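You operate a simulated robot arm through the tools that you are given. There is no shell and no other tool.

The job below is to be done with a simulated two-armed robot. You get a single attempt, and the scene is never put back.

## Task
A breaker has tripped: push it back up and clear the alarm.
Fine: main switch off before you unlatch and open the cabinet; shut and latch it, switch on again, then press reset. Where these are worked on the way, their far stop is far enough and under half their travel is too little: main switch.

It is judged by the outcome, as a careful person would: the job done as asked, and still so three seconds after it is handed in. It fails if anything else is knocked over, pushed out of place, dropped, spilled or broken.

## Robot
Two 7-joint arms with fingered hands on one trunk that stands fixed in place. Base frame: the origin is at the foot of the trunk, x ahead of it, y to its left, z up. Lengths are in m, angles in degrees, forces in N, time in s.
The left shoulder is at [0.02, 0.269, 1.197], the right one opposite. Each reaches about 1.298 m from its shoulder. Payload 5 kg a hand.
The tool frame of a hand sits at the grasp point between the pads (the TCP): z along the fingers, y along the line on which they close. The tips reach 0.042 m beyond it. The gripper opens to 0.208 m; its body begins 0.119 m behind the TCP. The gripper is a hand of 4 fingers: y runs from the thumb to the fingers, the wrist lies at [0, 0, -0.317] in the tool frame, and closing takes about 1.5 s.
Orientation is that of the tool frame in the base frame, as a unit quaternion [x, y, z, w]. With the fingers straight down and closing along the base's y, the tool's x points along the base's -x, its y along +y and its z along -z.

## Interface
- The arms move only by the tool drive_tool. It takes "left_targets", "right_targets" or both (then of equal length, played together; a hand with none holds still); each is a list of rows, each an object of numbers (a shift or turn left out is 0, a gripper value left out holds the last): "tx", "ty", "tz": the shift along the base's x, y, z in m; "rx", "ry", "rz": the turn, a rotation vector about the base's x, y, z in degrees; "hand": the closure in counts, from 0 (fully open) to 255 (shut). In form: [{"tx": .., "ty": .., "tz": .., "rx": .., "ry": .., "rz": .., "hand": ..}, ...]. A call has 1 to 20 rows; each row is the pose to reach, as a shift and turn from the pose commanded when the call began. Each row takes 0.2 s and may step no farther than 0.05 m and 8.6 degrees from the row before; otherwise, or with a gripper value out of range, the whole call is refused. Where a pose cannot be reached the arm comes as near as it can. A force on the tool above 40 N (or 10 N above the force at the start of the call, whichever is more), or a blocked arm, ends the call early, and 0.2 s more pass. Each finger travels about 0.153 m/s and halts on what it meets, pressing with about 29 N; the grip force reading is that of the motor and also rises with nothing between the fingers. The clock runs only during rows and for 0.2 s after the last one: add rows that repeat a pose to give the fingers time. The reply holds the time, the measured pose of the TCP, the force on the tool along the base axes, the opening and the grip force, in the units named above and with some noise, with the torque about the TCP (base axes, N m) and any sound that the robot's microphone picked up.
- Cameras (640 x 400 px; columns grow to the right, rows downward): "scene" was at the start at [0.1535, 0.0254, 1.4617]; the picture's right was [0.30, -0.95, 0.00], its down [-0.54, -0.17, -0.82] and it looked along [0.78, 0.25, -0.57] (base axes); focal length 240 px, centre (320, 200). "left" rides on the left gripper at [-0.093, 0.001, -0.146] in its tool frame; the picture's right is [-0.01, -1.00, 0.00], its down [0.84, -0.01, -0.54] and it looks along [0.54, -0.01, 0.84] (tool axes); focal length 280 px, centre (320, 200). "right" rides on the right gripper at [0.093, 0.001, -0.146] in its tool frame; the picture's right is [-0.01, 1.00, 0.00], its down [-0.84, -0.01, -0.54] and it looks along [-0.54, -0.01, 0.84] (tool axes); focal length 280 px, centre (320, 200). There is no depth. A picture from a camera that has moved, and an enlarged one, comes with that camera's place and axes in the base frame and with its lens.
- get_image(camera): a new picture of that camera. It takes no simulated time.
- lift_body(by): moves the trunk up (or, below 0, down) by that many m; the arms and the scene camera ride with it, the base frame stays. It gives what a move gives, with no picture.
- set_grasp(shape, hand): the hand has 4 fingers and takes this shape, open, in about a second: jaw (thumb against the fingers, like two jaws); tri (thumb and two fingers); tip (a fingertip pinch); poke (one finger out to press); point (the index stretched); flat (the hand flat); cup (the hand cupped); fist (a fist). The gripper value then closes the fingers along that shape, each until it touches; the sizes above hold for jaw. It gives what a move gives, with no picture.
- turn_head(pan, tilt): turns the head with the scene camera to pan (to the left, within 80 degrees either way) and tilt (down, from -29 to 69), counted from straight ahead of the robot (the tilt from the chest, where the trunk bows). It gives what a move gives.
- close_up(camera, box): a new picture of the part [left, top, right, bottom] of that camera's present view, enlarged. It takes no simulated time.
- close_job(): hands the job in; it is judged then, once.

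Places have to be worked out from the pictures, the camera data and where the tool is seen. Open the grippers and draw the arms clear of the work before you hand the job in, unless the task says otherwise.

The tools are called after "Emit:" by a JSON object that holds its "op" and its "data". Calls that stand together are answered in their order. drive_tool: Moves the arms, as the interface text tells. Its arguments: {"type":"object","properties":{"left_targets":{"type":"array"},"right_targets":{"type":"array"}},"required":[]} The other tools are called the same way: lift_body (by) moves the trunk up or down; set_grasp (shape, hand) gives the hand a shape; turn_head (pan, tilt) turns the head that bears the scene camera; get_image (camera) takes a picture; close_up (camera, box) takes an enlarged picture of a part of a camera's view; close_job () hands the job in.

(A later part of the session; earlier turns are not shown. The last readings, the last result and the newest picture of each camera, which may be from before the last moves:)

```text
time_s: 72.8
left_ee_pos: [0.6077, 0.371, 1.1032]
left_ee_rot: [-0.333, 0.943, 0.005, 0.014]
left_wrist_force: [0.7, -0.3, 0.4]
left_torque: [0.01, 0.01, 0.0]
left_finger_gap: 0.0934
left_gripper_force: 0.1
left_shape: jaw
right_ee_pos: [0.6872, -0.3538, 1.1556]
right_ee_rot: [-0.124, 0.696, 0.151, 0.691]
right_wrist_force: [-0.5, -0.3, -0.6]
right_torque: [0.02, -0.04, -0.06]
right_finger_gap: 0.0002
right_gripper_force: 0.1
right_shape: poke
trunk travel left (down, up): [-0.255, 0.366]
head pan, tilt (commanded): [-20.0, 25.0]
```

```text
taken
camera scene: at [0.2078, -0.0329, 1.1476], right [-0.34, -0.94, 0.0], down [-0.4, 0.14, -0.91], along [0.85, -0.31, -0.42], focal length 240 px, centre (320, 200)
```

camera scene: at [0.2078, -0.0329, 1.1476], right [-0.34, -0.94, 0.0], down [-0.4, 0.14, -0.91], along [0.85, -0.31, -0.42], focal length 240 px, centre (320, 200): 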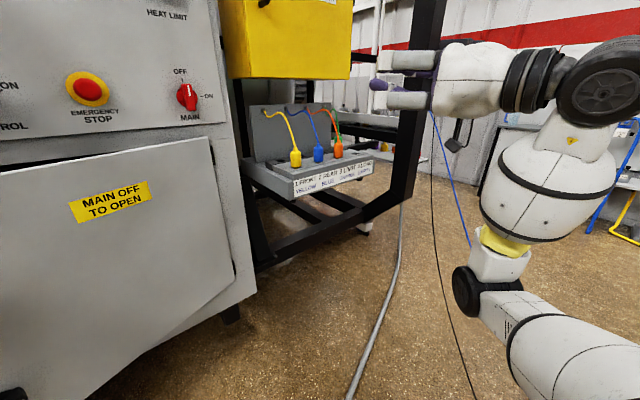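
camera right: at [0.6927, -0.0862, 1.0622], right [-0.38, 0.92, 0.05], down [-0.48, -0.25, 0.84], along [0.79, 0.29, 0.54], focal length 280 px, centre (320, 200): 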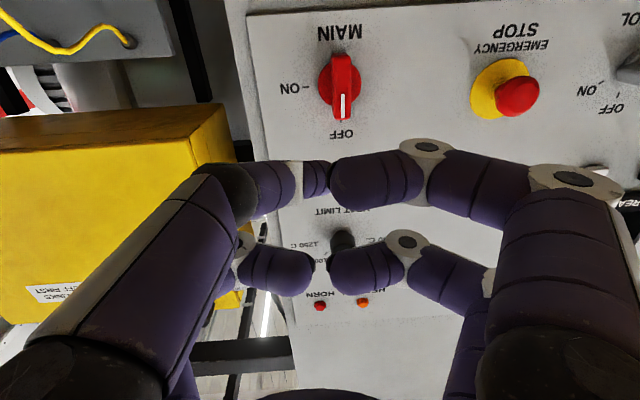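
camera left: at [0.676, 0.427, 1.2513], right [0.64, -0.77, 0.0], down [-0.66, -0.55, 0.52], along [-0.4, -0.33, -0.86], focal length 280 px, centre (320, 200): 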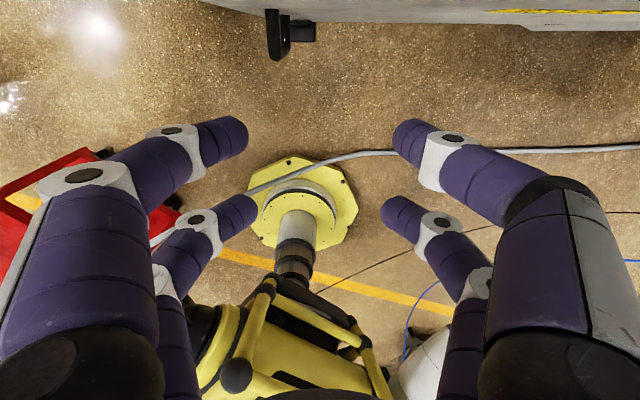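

Right arm is parked clear. I look at the door's position with the head camera.

Emit:
{"op": "turn_head", "data": {"pan": 22, "tilt": 30}}

Emit:
{"op": "get_image", "data": {"camera": "scene"}}

```text
time_s: 73.9
left_ee_pos: [0.6068, 0.3713, 1.1031]
left_ee_rot: [-0.333, 0.943, 0.005, 0.015]
left_wrist_force: [-0.3, 0.2, -0.1]
left_torque: [0.01, 0.04, 0.0]
left_finger_gap: 0.0934
left_gripper_force: 0.0
left_shape: jaw
right_ee_pos: [0.6889, -0.3537, 1.1559]
right_ee_rot: [-0.124, 0.696, 0.151, 0.691]
right_wrist_force: [0.1, 0.2, 0.8]
right_torque: [-0.02, -0.02, 0.0]
right_finger_gap: 0.0
right_gripper_force: 0.0
right_shape: poke
trunk travel left (down, up): [-0.255, 0.366]
head pan, tilt (commanded): [22.0, 30.0]
```

```text
taken
camera scene: at [0.2051, 0.0324, 1.1396], right [0.37, -0.93, 0.0], down [-0.46, -0.19, -0.87], along [0.8, 0.32, -0.5], focal length 240 px, centre (320, 200)
```

scene: 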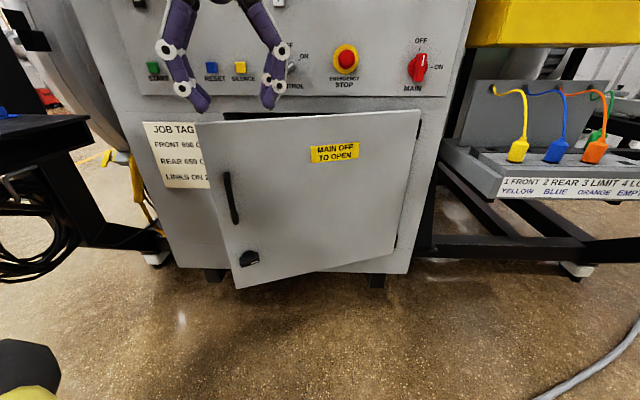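

Door top is at z≈1.01, free edge at D≈0.79, a≈0.25. I try the "flat" shape on the left hand to see if it gives a slim hook over the door top.

Emit:
{"op": "set_grasp", "data": {"shape": "flat", "hand": "left"}}

Emit:
{"op": "get_image", "data": {"camera": "left"}}

Emit:
{"op": "turn_head", "data": {"pan": 25, "tilt": 10}}

Emit:
{"op": "get_image", "data": {"camera": "scene"}}

```text
time_s: 74.8
left_ee_pos: [0.6066, 0.3709, 1.1025]
left_ee_rot: [-0.333, 0.943, 0.005, 0.014]
left_wrist_force: [-0.8, 0.3, -0.8]
left_torque: [0.02, 0.01, 0.0]
left_finger_gap: 0.0003
left_gripper_force: 0.1
left_shape: flat
right_ee_pos: [0.6882, -0.3546, 1.1566]
right_ee_rot: [-0.125, 0.696, 0.151, 0.691]
right_wrist_force: [-0.2, -0.3, -0.3]
right_torque: [0.0, 0.01, 0.01]
right_finger_gap: 0.0001
right_gripper_force: 0.1
right_shape: poke
trunk travel left (down, up): [-0.255, 0.366]
head pan, tilt (commanded): [22.0, 30.0]
```

```text
taken
camera left: at [0.6754, 0.4266, 1.2523], right [0.64, -0.77, 0.0], down [-0.66, -0.55, 0.51], along [-0.39, -0.33, -0.86], focal length 280 px, centre (320, 200)
```

left: 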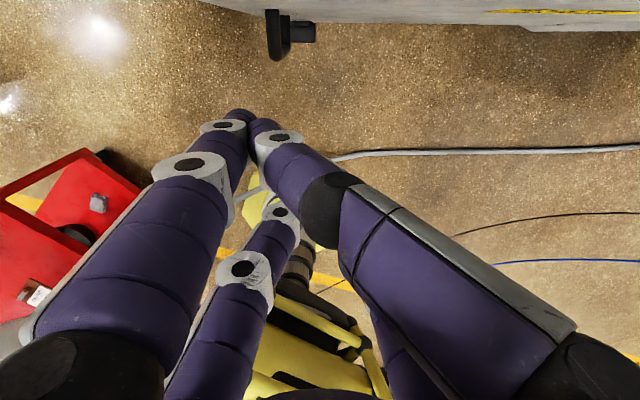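

```text
time_s: 75.6
left_ee_pos: [0.6077, 0.3698, 1.1025]
left_ee_rot: [-0.334, 0.943, 0.004, 0.014]
left_wrist_force: [0.3, -0.5, -0.2]
left_torque: [-0.02, -0.04, -0.02]
left_finger_gap: 0.0
left_gripper_force: 0.0
left_shape: flat
right_ee_pos: [0.6876, -0.3543, 1.1552]
right_ee_rot: [-0.126, 0.696, 0.152, 0.69]
right_wrist_force: [-0.1, -0.8, 0.0]
right_torque: [-0.02, 0.02, -0.02]
right_finger_gap: 0.0
right_gripper_force: 0.0
right_shape: poke
trunk travel left (down, up): [-0.255, 0.366]
head pan, tilt (commanded): [25.0, 10.0]
```

```text
taken
camera scene: at [0.2055, 0.0379, 1.1719], right [0.42, -0.91, 0.0], down [-0.16, -0.07, -0.98], along [0.89, 0.42, -0.17], focal length 240 px, centre (320, 200)
```

scene: 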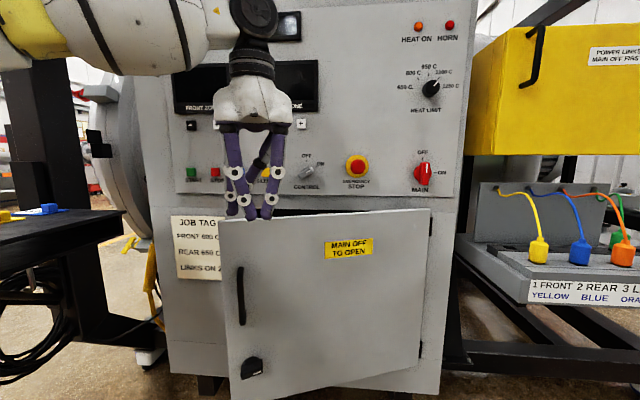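

"Flat" gives a slim set of straight fingers pointing down. I tilt the hand slightly (fingers a bit forward), raise it, pass over the door top, and stop above the gap behind the door.

Emit:
{"op": "drive_tool", "data": {"left_targets": [{"tz": 0.015, "rx": 4.2, "ry": -5.2}, {"tz": 0.03, "rx": 8.4, "ry": -10.4}, {"tz": 0.03, "rx": 12.6, "ry": -15.5}, {"tx": 0.036, "ty": 0.026, "tz": 0.03, "rx": 12.6, "ry": -15.5}, {"tx": 0.072, "ty": 0.052, "tz": 0.03, "rx": 12.6, "ry": -15.5}, {"tx": 0.108, "ty": 0.078, "tz": 0.03, "rx": 12.6, "ry": -15.5}, {"tx": 0.1447, "ty": 0.1045, "tz": 0.03, "rx": 12.6, "ry": -15.5}]}}

Emit:
{"op": "get_image", "data": {"camera": "scene"}}

Emit:
{"op": "get_image", "data": {"camera": "left"}}

```text
time_s: 77.2
left_ee_pos: [0.7539, 0.4749, 1.1322]
left_ee_rot: [-0.328, 0.926, 0.063, 0.177]
left_wrist_force: [0.3, 0.3, -1.6]
left_torque: [-0.06, -0.04, -0.02]
left_finger_gap: 0.0002
left_gripper_force: 0.1
left_shape: flat
right_ee_pos: [0.6881, -0.3536, 1.1551]
right_ee_rot: [-0.125, 0.697, 0.151, 0.69]
right_wrist_force: [0.6, 0.7, -0.5]
right_torque: [0.02, -0.12, -0.01]
right_finger_gap: 0.0003
right_gripper_force: 0.0
right_shape: poke
trunk travel left (down, up): [-0.255, 0.366]
head pan, tilt (commanded): [25.0, 10.0]
```

```text
taken
camera scene: at [0.2059, 0.0381, 1.1714], right [0.42, -0.91, 0.0], down [-0.16, -0.07, -0.98], along [0.89, 0.42, -0.17], focal length 240 px, centre (320, 200)
```

scene: 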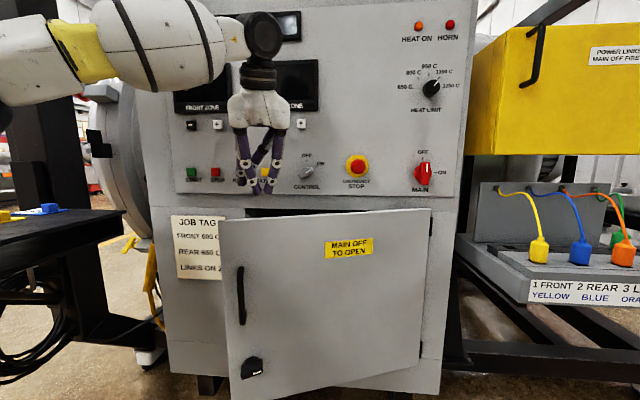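

```text
taken
camera left: at [0.7788, 0.4962, 1.303], right [0.64, -0.77, 0.0], down [-0.76, -0.63, 0.19], along [-0.14, -0.12, -0.98], focal length 280 px, centre (320, 200)
```

left: 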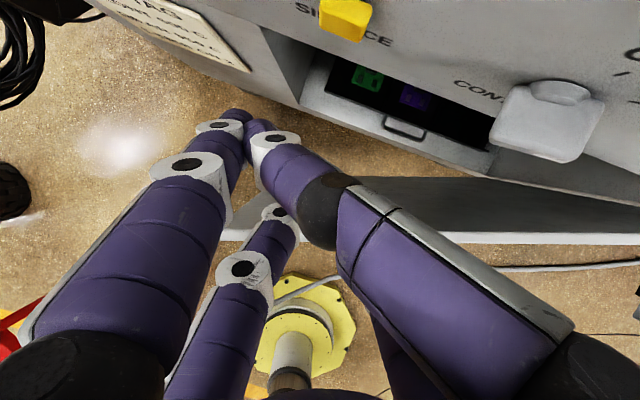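

The left camera shows the fingertips just above the gap at a≈0.24, right at the free edge; interior breakers (green, purple) are glimpsed. I shift 5 cm right, then lower the fingers behind the door.

Emit:
{"op": "drive_tool", "data": {"left_targets": [{"tx": 0.0184, "ty": -0.0465, "tz": 0}, {"tx": 0.0184, "ty": -0.0465, "tz": -0.035}, {"tx": 0.0184, "ty": -0.0465, "tz": -0.07}, {"tx": 0.0184, "ty": -0.0465, "tz": -0.1}, {"tx": 0.0184, "ty": -0.0465, "tz": -0.13}]}}

Emit:
{"op": "get_image", "data": {"camera": "left"}}

Emit:
{"op": "get_image", "data": {"camera": "scene"}}

```text
time_s: 78.4
left_ee_pos: [0.7704, 0.4283, 1.0022]
left_ee_rot: [-0.327, 0.926, 0.064, 0.177]
left_wrist_force: [-0.3, 0.1, 0.9]
left_torque: [-0.01, 0.0, 0.0]
left_finger_gap: 0.0
left_gripper_force: 0.0
left_shape: flat
right_ee_pos: [0.6893, -0.3548, 1.1548]
right_ee_rot: [-0.124, 0.696, 0.151, 0.69]
right_wrist_force: [1.2, 0.6, 0.0]
right_torque: [-0.03, 0.0, 0.01]
right_finger_gap: 0.0001
right_gripper_force: 0.1
right_shape: poke
trunk travel left (down, up): [-0.255, 0.366]
head pan, tilt (commanded): [25.0, 10.0]
```

```text
taken
camera left: at [0.7956, 0.4489, 1.1728], right [0.64, -0.77, 0.0], down [-0.76, -0.63, 0.19], along [-0.14, -0.12, -0.98], focal length 280 px, centre (320, 200)
```

left: 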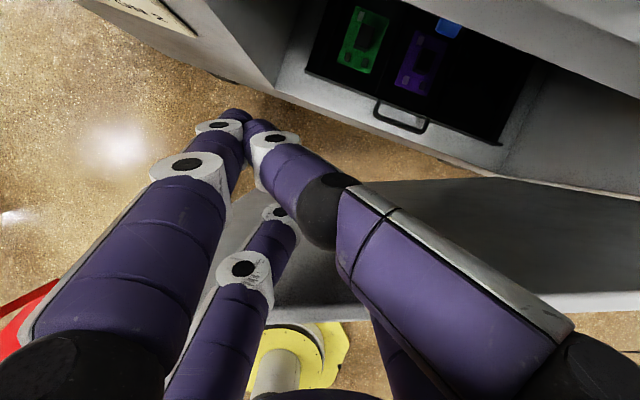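

```text
taken
camera scene: at [0.2058, 0.038, 1.1717], right [0.42, -0.91, 0.0], down [-0.16, -0.07, -0.98], along [0.89, 0.42, -0.17], focal length 240 px, centre (320, 200)
```

scene: 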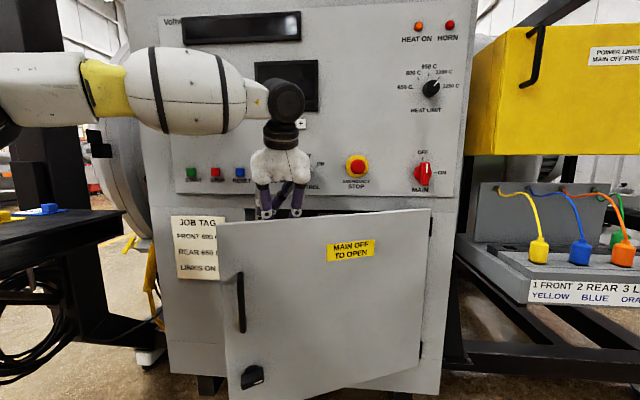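

Fingers are behind the door. I sweep the hand toward the robot and right, opening the door toward ~35°.

Emit:
{"op": "drive_tool", "data": {"left_targets": [{"tx": -0.01, "ty": -0.0384}, {"tx": -0.0202, "ty": -0.0768}, {"tx": -0.04, "ty": -0.094}, {"tx": -0.0595, "ty": -0.1106}, {"tx": -0.075, "ty": -0.1265}, {"tx": -0.0901, "ty": -0.1421}, {"tx": -0.104, "ty": -0.159}, {"tx": -0.1177, "ty": -0.1755}]}}

Emit:
{"op": "get_image", "data": {"camera": "left"}}

Emit:
{"op": "get_image", "data": {"camera": "scene"}}

```text
time_s: 80.2
left_ee_pos: [0.6487, 0.2587, 1.0043]
left_ee_rot: [-0.328, 0.926, 0.062, 0.178]
left_wrist_force: [-1.7, 0.0, 1.7]
left_torque: [-0.02, -0.19, -0.04]
left_finger_gap: 0.0
left_gripper_force: 0.1
left_shape: flat
left hand out of reach, approached as far as the arm can: row 8
right_ee_pos: [0.686, -0.3535, 1.1569]
right_ee_rot: [-0.125, 0.695, 0.15, 0.692]
right_wrist_force: [-2.2, 0.8, 1.7]
right_torque: [-0.1, 0.21, -0.07]
right_finger_gap: 0.0
right_gripper_force: 0.1
right_shape: poke
trunk travel left (down, up): [-0.255, 0.366]
head pan, tilt (commanded): [25.0, 10.0]
```

```text
taken
camera left: at [0.6725, 0.2794, 1.1753], right [0.64, -0.77, 0.01], down [-0.76, -0.63, 0.19], along [-0.14, -0.13, -0.98], focal length 280 px, centre (320, 200)
```

left: 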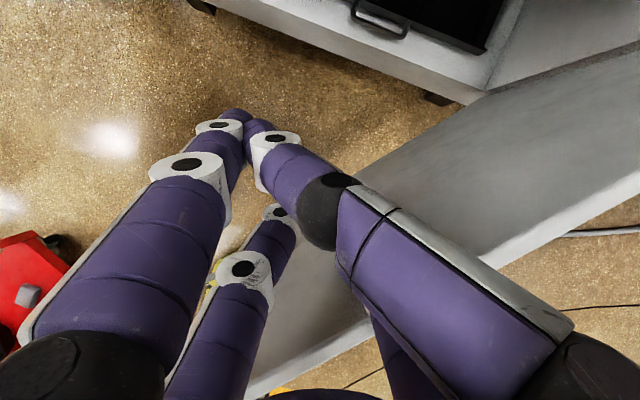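

```text
taken
camera scene: at [0.2037, 0.0379, 1.1728], right [0.42, -0.91, 0.0], down [-0.16, -0.07, -0.99], along [0.89, 0.42, -0.17], focal length 240 px, centre (320, 200)
```

scene: 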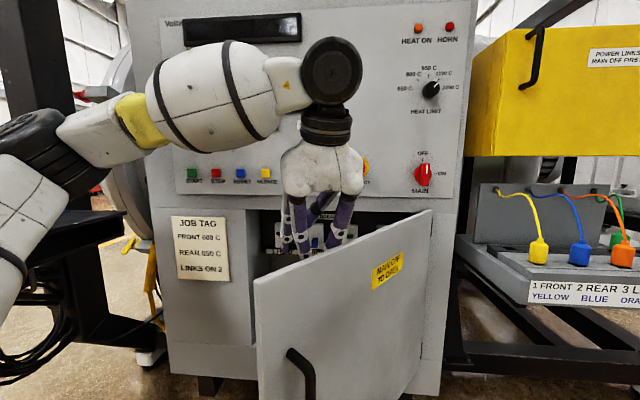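

The door is open ~40° and breakers are visible inside. I keep sweeping right/back, yawing the hand clockwise to stay within reach.

Emit:
{"op": "drive_tool", "data": {"left_targets": [{"tx": -0.01, "ty": -0.047, "rz": -5}, {"tx": -0.02, "ty": -0.094, "rz": -10}, {"tx": -0.0325, "ty": -0.131, "rz": -15}, {"tx": -0.045, "ty": -0.168, "rz": -20}, {"tx": -0.05, "ty": -0.2025, "rz": -25}, {"tx": -0.0546, "ty": -0.2368, "rz": -30}]}}

Emit:
{"op": "get_image", "data": {"camera": "left"}}

Emit:
{"op": "get_image", "data": {"camera": "scene"}}

```text
time_s: 81.6
left_ee_pos: [0.5721, 0.1867, 0.9864]
left_ee_rot: [-0.077, 0.979, 0.015, 0.187]
left_wrist_force: [0.8, 0.0, -0.4]
left_torque: [0.09, 0.08, 0.03]
left_finger_gap: 0.0001
left_gripper_force: 0.1
left_shape: flat
left hand out of reach, approached as far as the arm can: row 1, 2, 3, 4, 5, 6
right_ee_pos: [0.6888, -0.3526, 1.1546]
right_ee_rot: [-0.126, 0.696, 0.151, 0.69]
right_wrist_force: [0.8, -0.2, -2.0]
right_torque: [0.08, -0.15, 0.12]
right_finger_gap: 0.0
right_gripper_force: 0.1
right_shape: poke
trunk travel left (down, up): [-0.255, 0.366]
head pan, tilt (commanded): [25.0, 10.0]
```

```text
taken
camera left: at [0.6043, 0.192, 1.158], right [0.17, -0.99, 0.0], down [-0.97, -0.16, 0.19], along [-0.19, -0.04, -0.98], focal length 280 px, centre (320, 200)
```

left: 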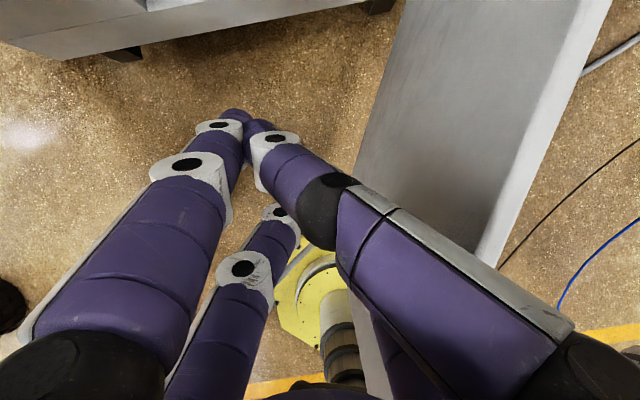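

```text
taken
camera scene: at [0.2062, 0.0378, 1.1717], right [0.42, -0.91, 0.0], down [-0.16, -0.07, -0.98], along [0.89, 0.42, -0.17], focal length 240 px, centre (320, 200)
```

scene: 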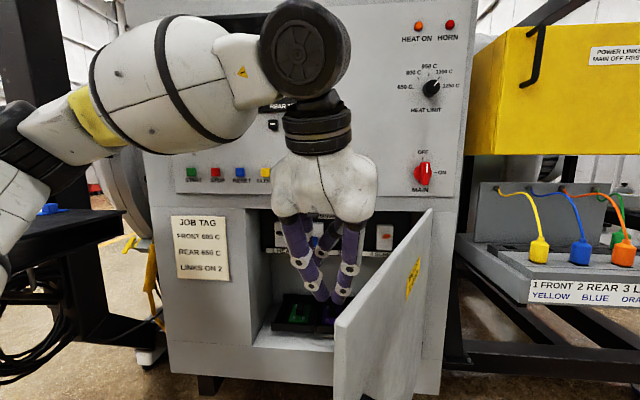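

The door is now about 60° open and the interior is visible. I zoom on the inside.

Emit:
{"op": "close_up", "data": {"camera": "scene", "box": [240, 195, 440, 345]}}

```text
2.67 times, centred on (340, 270) of scene
camera zoom: at [0.2062, 0.0378, 1.1717], right [0.42, -0.91, 0.0], down [-0.16, -0.07, -0.98], along [0.89, 0.42, -0.17], focal length 641 px, centre (267, 13)
```

zoom: 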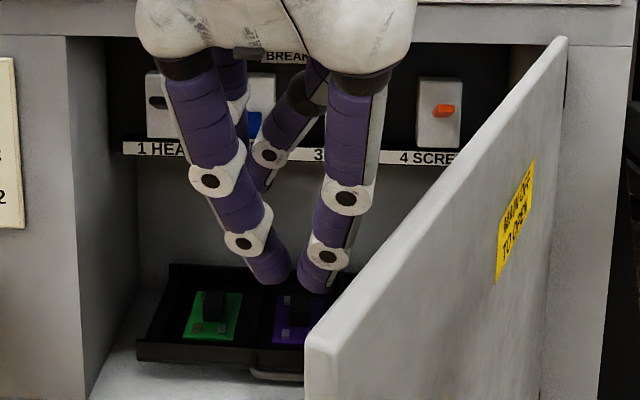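

Breakers sit on the back wall, labelled 1–4; breaker 2 is around a≈0.025, z≈0.85, D≈1.15 (hidden behind my hand now). I move the left hand left off the door and set the poke shape.

Emit:
{"op": "drive_tool", "data": {"left_targets": [{"tx": -0.01, "ty": 0.03}, {"tx": -0.02, "ty": 0.06}]}}

Emit:
{"op": "set_grasp", "data": {"shape": "poke", "hand": "left"}}

Emit:
{"op": "get_image", "data": {"camera": "scene"}}

```text
time_s: 82.2
left_ee_pos: [0.5515, 0.2483, 0.9888]
left_ee_rot: [-0.077, 0.979, 0.015, 0.187]
left_wrist_force: [0.6, 0.9, 0.0]
left_torque: [-0.14, 0.0, -0.03]
left_finger_gap: 0.0
left_gripper_force: 0.1
left_shape: flat
right_ee_pos: [0.6873, -0.3557, 1.1564]
right_ee_rot: [-0.125, 0.696, 0.151, 0.691]
right_wrist_force: [0.3, 0.2, 0.3]
right_torque: [-0.08, 0.11, -0.12]
right_finger_gap: 0.0
right_gripper_force: 0.0
right_shape: poke
trunk travel left (down, up): [-0.255, 0.366]
head pan, tilt (commanded): [25.0, 10.0]
```

```text
time_s: 83.1
left_ee_pos: [0.552, 0.2459, 0.988]
left_ee_rot: [-0.076, 0.979, 0.015, 0.187]
left_wrist_force: [-0.5, 0.4, 0.1]
left_torque: [0.0, 0.0, 0.01]
left_finger_gap: 0.0
left_gripper_force: 0.2
left_shape: poke
right_ee_pos: [0.6883, -0.3541, 1.1547]
right_ee_rot: [-0.124, 0.696, 0.15, 0.691]
right_wrist_force: [0.8, -1.0, -0.9]
right_torque: [0.0, 0.02, -0.03]
right_finger_gap: 0.0
right_gripper_force: 0.1
right_shape: poke
trunk travel left (down, up): [-0.255, 0.366]
head pan, tilt (commanded): [25.0, 10.0]
```

```text
taken
camera scene: at [0.2055, 0.038, 1.1719], right [0.42, -0.91, 0.0], down [-0.16, -0.07, -0.98], along [0.89, 0.42, -0.17], focal length 240 px, centre (320, 200)
```

scene: 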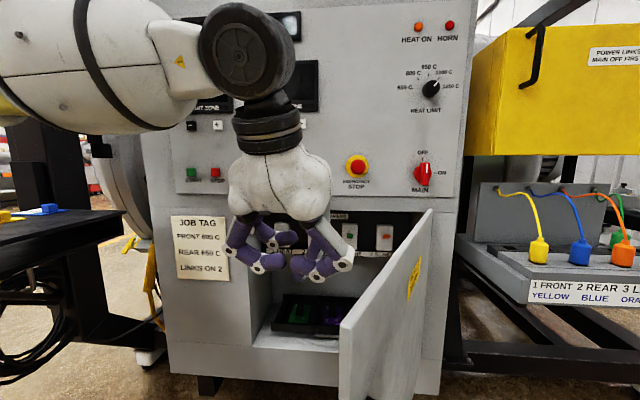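

I shift the left hand to the left (to a pose used safely before) so the head camera can see the breakers.

Emit:
{"op": "drive_tool", "data": {"left_targets": [{"tx": 0.015, "ty": 0.04, "tz": 0.02}, {"tx": 0.03, "ty": 0.08, "tz": 0.04}, {"tx": 0.045, "ty": 0.12, "tz": 0.06}, {"tx": 0.055, "ty": 0.145, "tz": 0.08}]}}

Emit:
{"op": "turn_head", "data": {"pan": 22, "tilt": 22}}

Emit:
{"op": "get_image", "data": {"camera": "scene"}}

Emit:
{"op": "close_up", "data": {"camera": "scene", "box": [230, 130, 430, 290]}}

```text
time_s: 84.1
left_ee_pos: [0.6081, 0.3885, 1.0683]
left_ee_rot: [-0.075, 0.979, 0.015, 0.188]
left_wrist_force: [0.1, 0.5, 0.0]
left_torque: [-0.07, -0.04, -0.03]
left_finger_gap: 0.0001
left_gripper_force: 0.0
left_shape: poke
right_ee_pos: [0.6879, -0.3538, 1.1564]
right_ee_rot: [-0.123, 0.696, 0.15, 0.691]
right_wrist_force: [-0.1, 0.3, 0.5]
right_torque: [0.0, 0.02, -0.01]
right_finger_gap: 0.0
right_gripper_force: 0.0
right_shape: poke
trunk travel left (down, up): [-0.255, 0.366]
head pan, tilt (commanded): [25.0, 10.0]
```

```text
time_s: 84.8
left_ee_pos: [0.6087, 0.3873, 1.0685]
left_ee_rot: [-0.077, 0.979, 0.016, 0.188]
left_wrist_force: [-0.3, 0.2, 0.3]
left_torque: [0.02, 0.01, -0.06]
left_finger_gap: 0.0
left_gripper_force: 0.1
left_shape: poke
right_ee_pos: [0.6878, -0.3549, 1.1565]
right_ee_rot: [-0.125, 0.696, 0.15, 0.691]
right_wrist_force: [-0.3, -0.1, 0.3]
right_torque: [-0.01, 0.02, -0.01]
right_finger_gap: 0.0
right_gripper_force: 0.0
right_shape: poke
trunk travel left (down, up): [-0.255, 0.366]
head pan, tilt (commanded): [22.0, 22.0]
```

```text
taken
camera scene: at [0.2073, 0.0334, 1.1525], right [0.37, -0.93, 0.0], down [-0.35, -0.14, -0.93], along [0.86, 0.35, -0.37], focal length 240 px, centre (320, 200)
```

scene: 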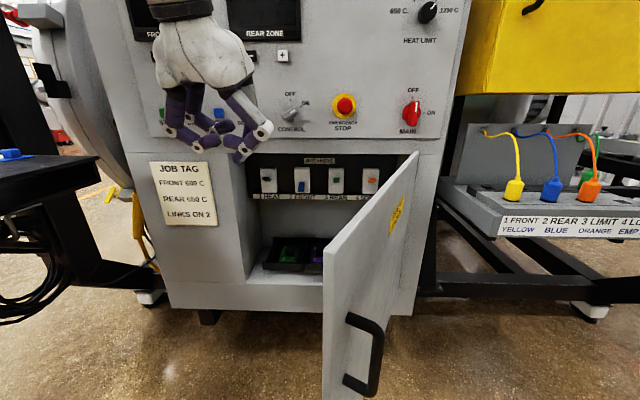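

```text
2.50 times, centred on (330, 210) of scene
camera zoom: at [0.2073, 0.0334, 1.1525], right [0.37, -0.93, 0.0], down [-0.35, -0.14, -0.93], along [0.86, 0.35, -0.37], focal length 601 px, centre (295, 175)
```

zoom: 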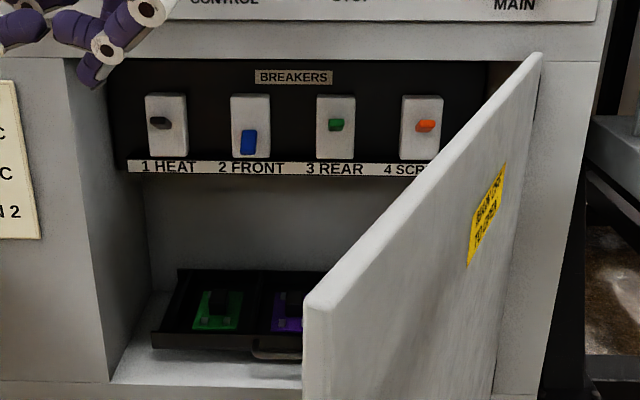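

Breaker 2 (blue) is down while 1, 3 and 4 are up. I zoom further on the breakers.

Emit:
{"op": "close_up", "data": {"camera": "scene", "box": [275, 150, 385, 210]}}

Emit:
{"op": "turn_head", "data": {"pan": 15, "tilt": 5}}

Emit:
{"op": "get_image", "data": {"camera": "scene"}}

```text
5.82 times, centred on (330, 180) of scene
camera zoom: at [0.2073, 0.0334, 1.1525], right [0.37, -0.93, 0.0], down [-0.35, -0.14, -0.93], along [0.86, 0.35, -0.37], focal length 1398 px, centre (262, 316)
```

zoom: 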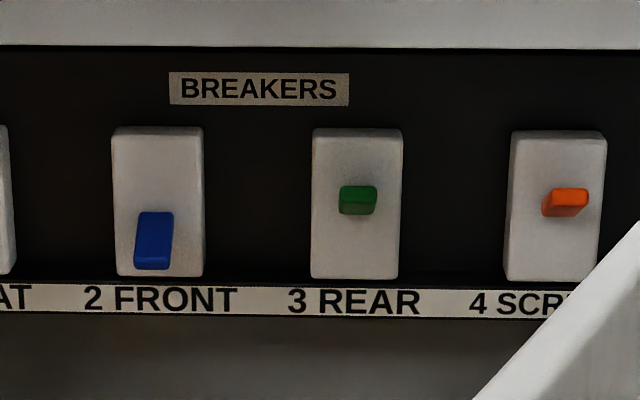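

```text
time_s: 85.7
left_ee_pos: [0.6087, 0.3891, 1.0687]
left_ee_rot: [-0.078, 0.979, 0.016, 0.187]
left_wrist_force: [0.5, -0.2, 0.3]
left_torque: [0.0, 0.01, 0.0]
left_finger_gap: 0.0
left_gripper_force: 0.1
left_shape: poke
right_ee_pos: [0.6872, -0.3548, 1.1562]
right_ee_rot: [-0.125, 0.696, 0.151, 0.691]
right_wrist_force: [-0.4, 0.0, 0.4]
right_torque: [0.01, 0.01, 0.01]
right_finger_gap: 0.0
right_gripper_force: 0.1
right_shape: poke
trunk travel left (down, up): [-0.255, 0.366]
head pan, tilt (commanded): [15.0, 5.0]
```

```text
taken
camera scene: at [0.2099, 0.0224, 1.1799], right [0.26, -0.97, 0.0], down [-0.08, -0.02, -1.0], along [0.96, 0.26, -0.09], focal length 240 px, centre (320, 200)
```

scene: 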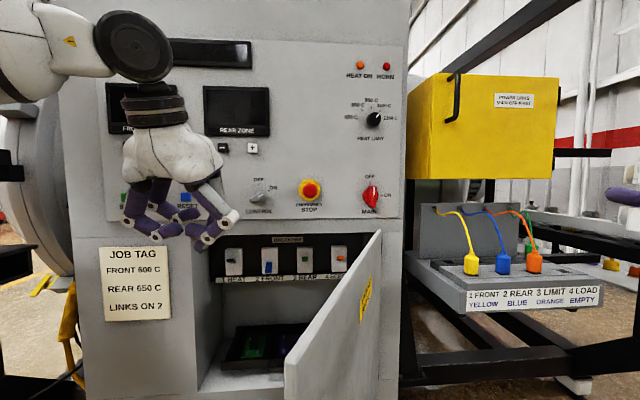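

Breaker 2's blue lever is down at roughly a≈0.04, z≈0.82, D≈1.15 (black panel ≈1.2). The hand camera box sits above the left hand, so I want the hand level under the cabinet's top lip (z≈1.0); that needs a lower trunk. I check the left elbow first.

Emit:
{"op": "turn_head", "data": {"pan": 65, "tilt": 15}}

Emit:
{"op": "get_image", "data": {"camera": "scene"}}

```text
time_s: 86.8
left_ee_pos: [0.6078, 0.3882, 1.0692]
left_ee_rot: [-0.076, 0.979, 0.015, 0.187]
left_wrist_force: [-0.4, 0.2, -0.4]
left_torque: [0.01, -0.02, 0.02]
left_finger_gap: 0.0001
left_gripper_force: 0.1
left_shape: poke
right_ee_pos: [0.6884, -0.3548, 1.1552]
right_ee_rot: [-0.125, 0.696, 0.151, 0.691]
right_wrist_force: [0.2, -1.3, -0.2]
right_torque: [-0.05, 0.02, 0.01]
right_finger_gap: 0.0
right_gripper_force: 0.0
right_shape: poke
trunk travel left (down, up): [-0.255, 0.366]
head pan, tilt (commanded): [65.0, 15.0]
```

```text
taken
camera scene: at [0.1608, 0.0832, 1.1638], right [0.91, -0.42, 0.0], down [-0.11, -0.23, -0.97], along [0.41, 0.88, -0.26], focal length 240 px, centre (320, 200)
```

scene: 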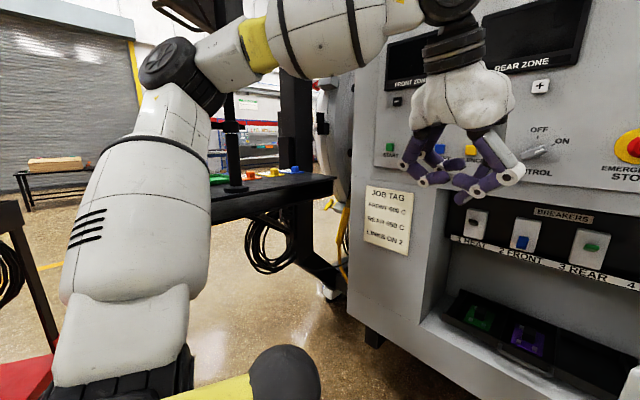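

Elbow is fine (a≈0.47). I bring the left hand to a pre-pose in front of the open cabinet, pitching it forward, before lowering the trunk.

Emit:
{"op": "drive_tool", "data": {"left_targets": [{"tx": 0.0229, "ty": -0.003, "tz": -0.0141, "rx": 2.11, "ry": -5.81, "rz": 3.0}, {"tx": 0.0458, "ty": -0.006, "tz": -0.0282, "rx": 4.23, "ry": -11.63, "rz": 6.0}, {"tx": 0.0688, "ty": -0.009, "tz": -0.0424, "rx": 6.34, "ry": -17.44, "rz": 9.0}, {"tx": 0.0917, "ty": -0.0115, "tz": -0.0566, "rx": 8.46, "ry": -23.26, "rz": 12.0}, {"tx": 0.1146, "ty": -0.0143, "tz": -0.0707, "rx": 10.57, "ry": -29.07, "rz": 15.0}, {"tx": 0.1376, "ty": -0.0172, "tz": -0.0849, "rx": 12.69, "ry": -34.89, "rz": 18.0}, {"tx": 0.1605, "ty": -0.02, "tz": -0.099, "rx": 14.8, "ry": -40.7, "rz": 21.0}]}}

Emit:
{"op": "get_image", "data": {"camera": "scene"}}

Emit:
{"op": "get_image", "data": {"camera": "left"}}

```text
time_s: 88.4
left_ee_pos: [0.7694, 0.3688, 0.9679]
left_ee_rot: [-0.227, 0.814, 0.144, 0.516]
left_wrist_force: [0.0, 0.3, -0.1]
left_torque: [-0.03, 0.02, -0.02]
left_finger_gap: 0.0
left_gripper_force: 0.1
left_shape: poke
right_ee_pos: [0.6891, -0.3531, 1.1546]
right_ee_rot: [-0.125, 0.697, 0.151, 0.69]
right_wrist_force: [-0.2, 0.3, 0.0]
right_torque: [0.07, -0.11, 0.0]
right_finger_gap: 0.0
right_gripper_force: 0.1
right_shape: poke
trunk travel left (down, up): [-0.255, 0.366]
head pan, tilt (commanded): [65.0, 15.0]
```

```text
taken
camera scene: at [0.1609, 0.0832, 1.1632], right [0.91, -0.42, 0.0], down [-0.11, -0.23, -0.97], along [0.41, 0.88, -0.26], focal length 240 px, centre (320, 200)
```

scene: 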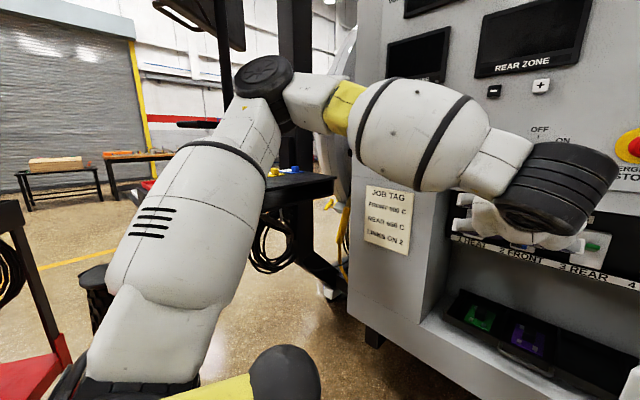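

```text
taken
camera left: at [0.6894, 0.3221, 1.1151], right [0.52, -0.85, 0.01], down [-0.72, -0.45, -0.53], along [0.46, 0.27, -0.85], focal length 280 px, centre (320, 200)
```

left: 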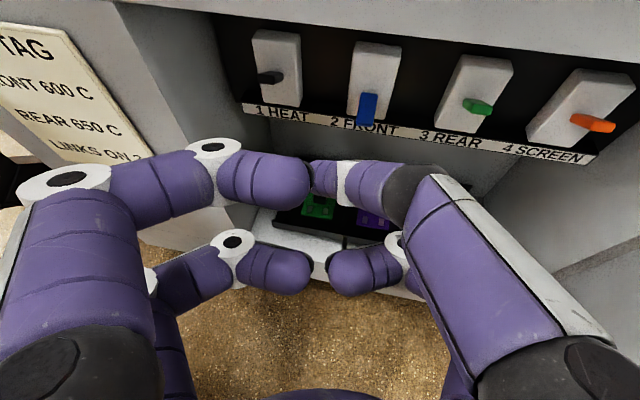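

All four breakers are in the left camera's view. I zoom to locate the blue lever precisely.

Emit:
{"op": "close_up", "data": {"camera": "left", "box": [300, 20, 480, 150]}}

Emit:
{"op": "turn_head", "data": {"pan": 22, "tilt": 22}}

Emit:
{"op": "get_image", "data": {"camera": "scene"}}

```text
3.08 times, centred on (390, 85) of left
camera zoom: at [0.6894, 0.3221, 1.1151], right [0.52, -0.85, 0.01], down [-0.72, -0.45, -0.53], along [0.46, 0.27, -0.85], focal length 863 px, centre (105, 554)
```

zoom: 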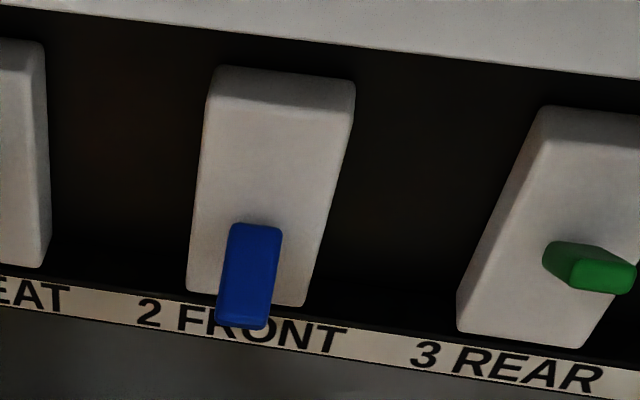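

```text
time_s: 89.5
left_ee_pos: [0.7691, 0.369, 0.969]
left_ee_rot: [-0.225, 0.814, 0.143, 0.516]
left_wrist_force: [0.8, 0.1, 0.9]
left_torque: [-0.04, 0.0, 0.03]
left_finger_gap: 0.0
left_gripper_force: 0.1
left_shape: poke
right_ee_pos: [0.6878, -0.3545, 1.1567]
right_ee_rot: [-0.125, 0.696, 0.151, 0.691]
right_wrist_force: [-1.7, 0.5, 0.6]
right_torque: [0.0, 0.01, -0.03]
right_finger_gap: 0.0
right_gripper_force: 0.0
right_shape: poke
trunk travel left (down, up): [-0.255, 0.366]
head pan, tilt (commanded): [22.0, 22.0]
```

```text
taken
camera scene: at [0.2072, 0.0334, 1.1524], right [0.38, -0.93, 0.0], down [-0.35, -0.14, -0.93], along [0.86, 0.35, -0.37], focal length 240 px, centre (320, 200)
```

scene: 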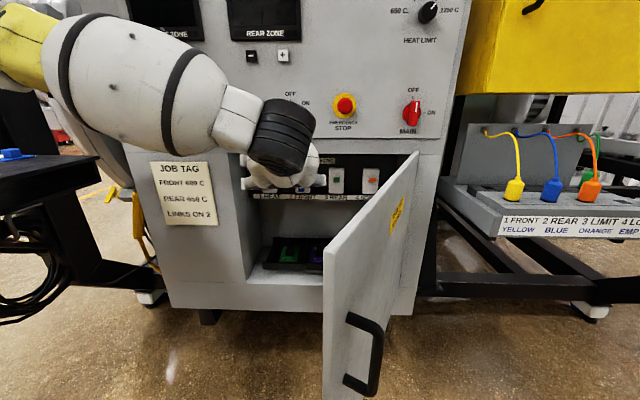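

Triangulation: housing 2 face at D≈1.104, a≈0.031; blue lever tip at D≈1.064, a≈0.032, z≈0.839, pivot z≈0.873. I lower the left hand, level it somewhat, and bring the fingertip in front and below the lever.

Emit:
{"op": "drive_tool", "data": {"left_targets": [{"tx": 0.005, "ty": 0.0, "tz": -0.04, "rx": 1.95, "ry": -3.2}, {"tx": 0.01, "ty": 0.001, "tz": -0.08, "rx": 3.9, "ry": -6.4}, {"tx": 0.03, "ty": 0.003, "tz": -0.12, "rx": 5.85, "ry": -9.6}, {"tx": 0.07, "ty": 0.005, "tz": -0.145, "rx": 7.8, "ry": -12.8}, {"tx": 0.1153, "ty": 0.0078, "tz": -0.164, "rx": 7.8, "ry": -12.8}]}}

Emit:
{"op": "get_image", "data": {"camera": "left"}}

Emit:
{"op": "get_image", "data": {"camera": "scene"}}

```text
time_s: 90.7
left_ee_pos: [0.885, 0.3777, 0.806]
left_ee_rot: [-0.205, 0.739, 0.173, 0.618]
left_wrist_force: [-0.8, 1.1, 0.0]
left_torque: [0.01, -0.02, 0.0]
left_finger_gap: 0.0
left_gripper_force: 0.0
left_shape: poke
right_ee_pos: [0.6879, -0.3542, 1.1555]
right_ee_rot: [-0.125, 0.696, 0.151, 0.69]
right_wrist_force: [0.3, 0.6, -0.2]
right_torque: [0.03, -0.07, -0.03]
right_finger_gap: 0.0002
right_gripper_force: 0.1
right_shape: poke
trunk travel left (down, up): [-0.255, 0.366]
head pan, tilt (commanded): [22.0, 22.0]
```

```text
taken
camera left: at [0.7748, 0.3125, 0.9229], right [0.52, -0.86, 0.01], down [-0.58, -0.36, -0.73], along [0.63, 0.37, -0.68], focal length 280 px, centre (320, 200)
```

left: 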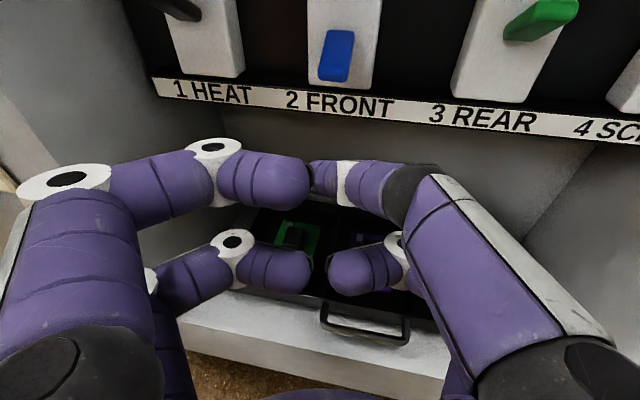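

```text
taken
camera scene: at [0.2072, 0.0334, 1.1522], right [0.38, -0.93, 0.0], down [-0.35, -0.14, -0.93], along [0.86, 0.35, -0.37], focal length 240 px, centre (320, 200)
```

scene: 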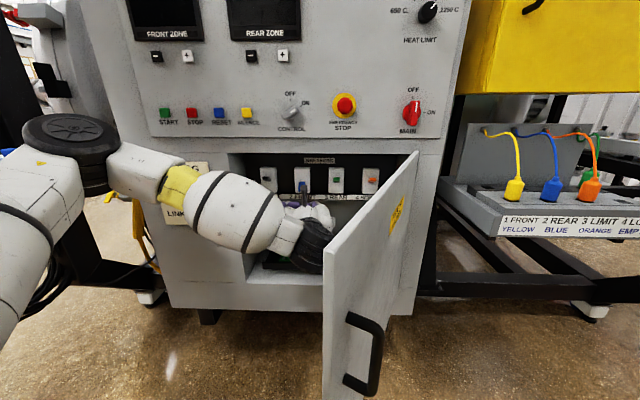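

Pose reached; the tip is at D≈1.00, z≈0.80, aligned with breaker 2. I slide straight in 8 cm to sit under the lever (strip face is at D≈1.10).

Emit:
{"op": "drive_tool", "data": {"left_targets": [{"tx": 0.025, "ty": 0.0099}, {"tx": 0.05, "ty": 0.0198}, {"tx": 0.0744, "ty": 0.0294}]}}

Emit:
{"op": "get_image", "data": {"camera": "left"}}

Emit:
{"op": "close_up", "data": {"camera": "scene", "box": [230, 140, 410, 270]}}

```text
time_s: 91.5
left_ee_pos: [0.9577, 0.4062, 0.805]
left_ee_rot: [-0.204, 0.741, 0.172, 0.617]
left_wrist_force: [-1.7, 0.3, 0.2]
left_torque: [0.0, -0.01, -0.02]
left_finger_gap: 0.0
left_gripper_force: 0.0
left_shape: poke
right_ee_pos: [0.6876, -0.355, 1.1552]
right_ee_rot: [-0.125, 0.696, 0.152, 0.691]
right_wrist_force: [-0.2, -0.6, 0.0]
right_torque: [-0.05, 0.01, -0.04]
right_finger_gap: 0.0002
right_gripper_force: 0.0
right_shape: poke
trunk travel left (down, up): [-0.255, 0.366]
head pan, tilt (commanded): [22.0, 22.0]
```

```text
taken
camera left: at [0.8485, 0.3412, 0.9238], right [0.52, -0.86, 0.01], down [-0.58, -0.36, -0.73], along [0.63, 0.37, -0.68], focal length 280 px, centre (320, 200)
```

left: 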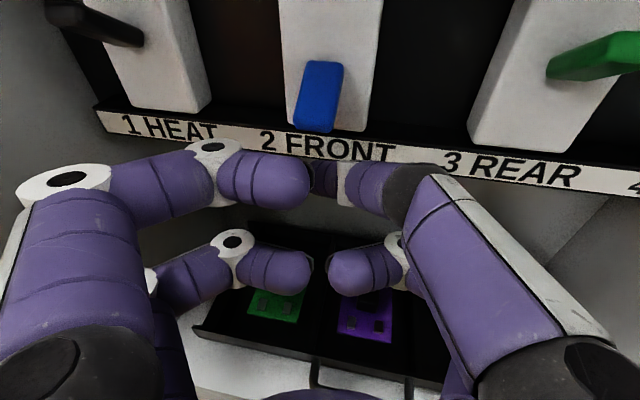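

```text
3.08 times, centred on (320, 205) of scene
camera zoom: at [0.2071, 0.0333, 1.1524], right [0.37, -0.93, 0.0], down [-0.35, -0.14, -0.93], along [0.86, 0.35, -0.37], focal length 740 px, centre (320, 185)
```

zoom: 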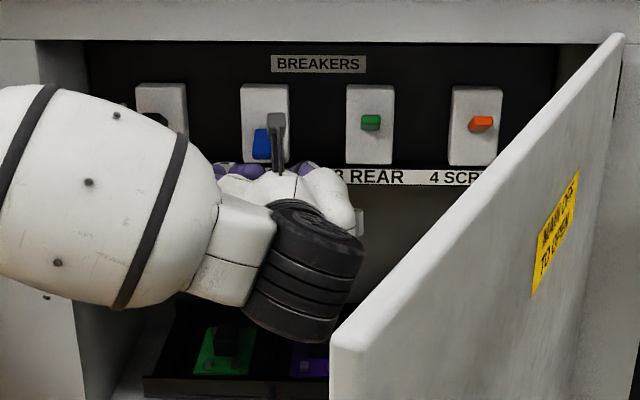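

The fingertip sits under the blue lever (tip D≈1.08, z≈0.80), aligned laterally. I raise it slowly to push the lever up.

Emit:
{"op": "drive_tool", "data": {"left_targets": [{"tz": 0.012}, {"tz": 0.024}, {"tz": 0.036}, {"tz": 0.048}, {"tz": 0.058}]}}

Emit:
{"op": "get_image", "data": {"camera": "left"}}

Emit:
{"op": "close_up", "data": {"camera": "scene", "box": [230, 140, 410, 270]}}

```text
time_s: 92.7
left_ee_pos: [0.9575, 0.407, 0.864]
left_ee_rot: [-0.205, 0.739, 0.173, 0.617]
left_wrist_force: [0.9, -0.3, 0.8]
left_torque: [0.02, 0.01, -0.02]
left_finger_gap: 0.0001
left_gripper_force: 0.1
left_shape: poke
right_ee_pos: [0.688, -0.3549, 1.1561]
right_ee_rot: [-0.126, 0.696, 0.152, 0.691]
right_wrist_force: [1.0, 1.1, 0.4]
right_torque: [0.0, 0.02, -0.01]
right_finger_gap: 0.0
right_gripper_force: 0.1
right_shape: poke
trunk travel left (down, up): [-0.255, 0.366]
head pan, tilt (commanded): [22.0, 22.0]
```

```text
taken
camera left: at [0.848, 0.3408, 0.9821], right [0.52, -0.86, 0.01], down [-0.58, -0.36, -0.73], along [0.63, 0.37, -0.68], focal length 280 px, centre (320, 200)
```

left: 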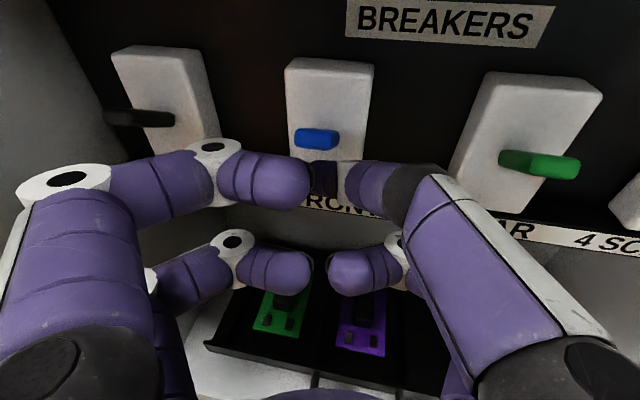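

```text
3.08 times, centred on (320, 205) of scene
camera zoom: at [0.2071, 0.0333, 1.1525], right [0.37, -0.93, 0.0], down [-0.35, -0.14, -0.93], along [0.86, 0.35, -0.37], focal length 740 px, centre (320, 185)
```

zoom: 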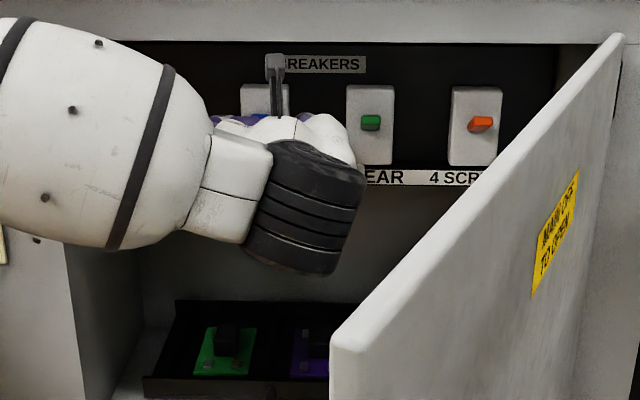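

The blue lever has moved; I zoom to compare it with its neighbours.

Emit:
{"op": "close_up", "data": {"camera": "left", "box": [90, 20, 610, 220]}}

```text
1.23 times, centred on (350, 120) of left
camera zoom: at [0.848, 0.3408, 0.9821], right [0.52, -0.86, 0.01], down [-0.58, -0.36, -0.73], along [0.63, 0.37, -0.68], focal length 345 px, centre (283, 298)
```

zoom: 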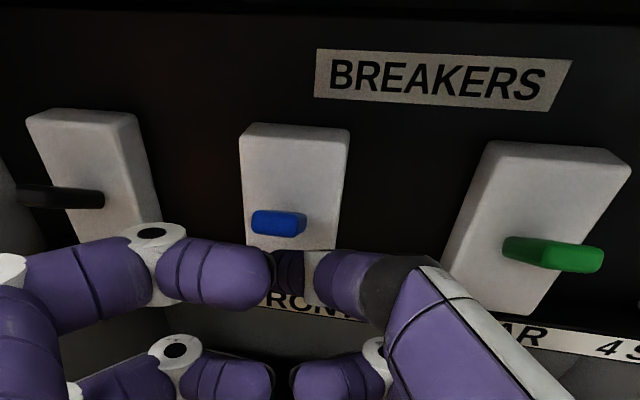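

The blue lever seems roughly level but not clearly as high as the others. I raise another 1.5 cm, watching force.

Emit:
{"op": "drive_tool", "data": {"left_targets": [{"tz": 0.005}, {"tz": 0.01}, {"tz": 0.015}]}}

Emit:
{"op": "close_up", "data": {"camera": "left", "box": [90, 20, 610, 220]}}

```text
time_s: 93.5
left_ee_pos: [0.9593, 0.4071, 0.8751]
left_ee_rot: [-0.204, 0.741, 0.173, 0.616]
left_wrist_force: [-0.8, -1.1, -11.7]
left_torque: [-0.08, 0.34, 0.0]
left_finger_gap: 0.0
left_gripper_force: 0.1
left_shape: poke
right_ee_pos: [0.6884, -0.3551, 1.1546]
right_ee_rot: [-0.124, 0.697, 0.151, 0.69]
right_wrist_force: [-0.5, -0.3, 0.3]
right_torque: [-0.03, -0.02, -0.03]
right_finger_gap: 0.0
right_gripper_force: 0.1
right_shape: poke
trunk travel left (down, up): [-0.255, 0.366]
head pan, tilt (commanded): [22.0, 22.0]
```

```text
1.23 times, centred on (350, 120) of left
camera zoom: at [0.849, 0.3413, 0.9937], right [0.52, -0.86, 0.01], down [-0.58, -0.36, -0.73], along [0.63, 0.37, -0.68], focal length 345 px, centre (283, 298)
```

zoom: 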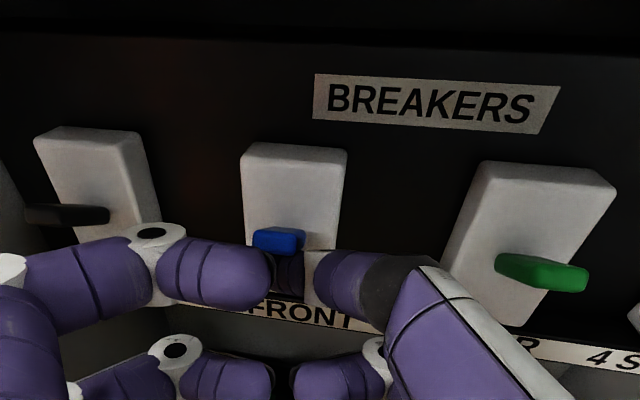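

The blue lever's tip now computes to z≈0.89, equal to the green neighbour's, and it resists further push: it is up. I lower the finger slightly and back straight out of the cabinet.

Emit:
{"op": "drive_tool", "data": {"left_targets": [{"tz": -0.02}, {"tx": -0.02, "ty": -0.008, "tz": -0.03}, {"tx": -0.06, "ty": -0.024, "tz": -0.03}, {"tx": -0.1, "ty": -0.04, "tz": -0.03}, {"tx": -0.14, "ty": -0.055, "tz": -0.02}]}}

Emit:
{"op": "get_image", "data": {"camera": "left"}}

Emit:
{"op": "get_image", "data": {"camera": "scene"}}

```text
time_s: 94.7
left_ee_pos: [0.8182, 0.3514, 0.86]
left_ee_rot: [-0.205, 0.74, 0.174, 0.617]
left_wrist_force: [-0.2, 0.5, 0.1]
left_torque: [-0.01, -0.03, 0.04]
left_finger_gap: 0.0
left_gripper_force: 0.0
left_shape: poke
right_ee_pos: [0.6889, -0.3549, 1.1563]
right_ee_rot: [-0.125, 0.696, 0.152, 0.691]
right_wrist_force: [0.7, 0.2, -0.2]
right_torque: [-0.02, 0.01, 0.02]
right_finger_gap: 0.0002
right_gripper_force: 0.1
right_shape: poke
trunk travel left (down, up): [-0.255, 0.366]
head pan, tilt (commanded): [22.0, 22.0]
```

```text
taken
camera left: at [0.7086, 0.2861, 0.9769], right [0.52, -0.86, 0.01], down [-0.58, -0.36, -0.73], along [0.63, 0.37, -0.68], focal length 280 px, centre (320, 200)
```

left: 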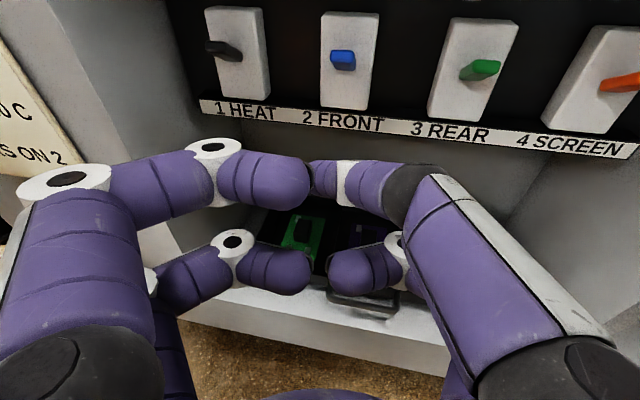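

```text
taken
camera scene: at [0.2075, 0.0335, 1.1525], right [0.37, -0.93, 0.0], down [-0.35, -0.14, -0.93], along [0.86, 0.35, -0.37], focal length 240 px, centre (320, 200)
```

scene: 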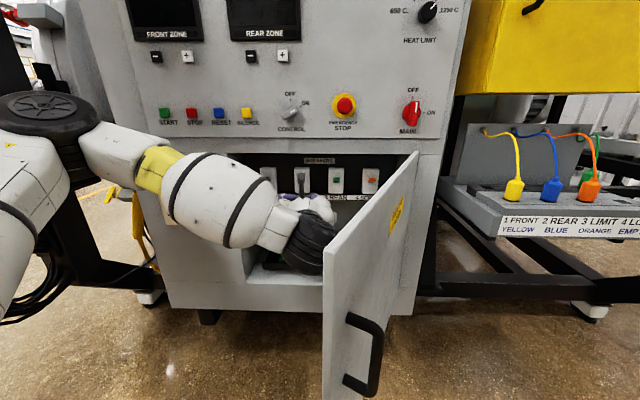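

Breaker 2 is up like its neighbours. Now I retract the left hand up and back (above door height) so the door can be closed.

Emit:
{"op": "drive_tool", "data": {"left_targets": [{"tx": -0.03, "ty": 0.0, "tz": 0.02, "rx": -3.75, "ry": 6.2}, {"tx": -0.06, "ty": 0.005, "tz": 0.05, "rx": -7.5, "ry": 12.4}, {"tx": -0.09, "ty": 0.01, "tz": 0.085, "rx": -11.25, "ry": 18.6}, {"tx": -0.115, "ty": 0.015, "tz": 0.12, "rx": -15.0, "ry": 24.8}, {"tx": -0.14, "ty": 0.02, "tz": 0.155, "rx": -18.75, "ry": 31.0}, {"tx": -0.165, "ty": 0.025, "tz": 0.19, "rx": -22.5, "ry": 37.2}, {"tx": -0.19, "ty": 0.03, "tz": 0.225, "rx": -26.25, "ry": 43.4}, {"tx": -0.208, "ty": 0.04, "tz": 0.26, "rx": -30.0, "ry": 49.6}]}}

Emit:
{"op": "get_image", "data": {"camera": "scene"}}

```text
time_s: 96.5
left_ee_pos: [0.6098, 0.3895, 1.1211]
left_ee_rot: [-0.261, 0.947, 0.049, 0.18]
left_wrist_force: [-0.6, 0.1, 0.9]
left_torque: [0.01, -0.03, 0.0]
left_finger_gap: 0.0
left_gripper_force: 0.1
left_shape: poke
right_ee_pos: [0.6886, -0.3537, 1.1549]
right_ee_rot: [-0.124, 0.696, 0.151, 0.691]
right_wrist_force: [0.2, 0.1, 1.0]
right_torque: [0.04, -0.01, 0.0]
right_finger_gap: 0.0001
right_gripper_force: 0.2
right_shape: poke
trunk travel left (down, up): [-0.255, 0.366]
head pan, tilt (commanded): [22.0, 22.0]
```

```text
taken
camera scene: at [0.2069, 0.0333, 1.1525], right [0.37, -0.93, 0.0], down [-0.35, -0.14, -0.93], along [0.86, 0.35, -0.37], focal length 240 px, centre (320, 200)
```

scene: 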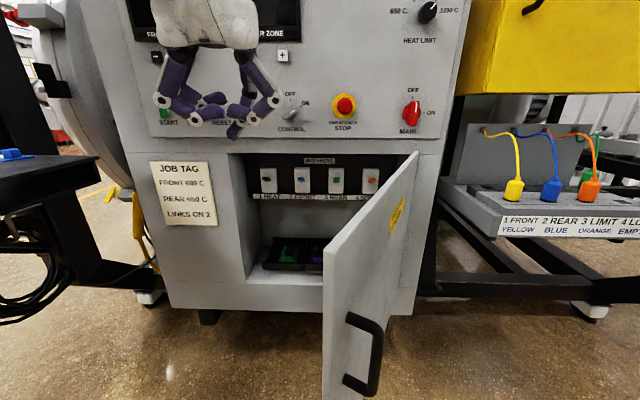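

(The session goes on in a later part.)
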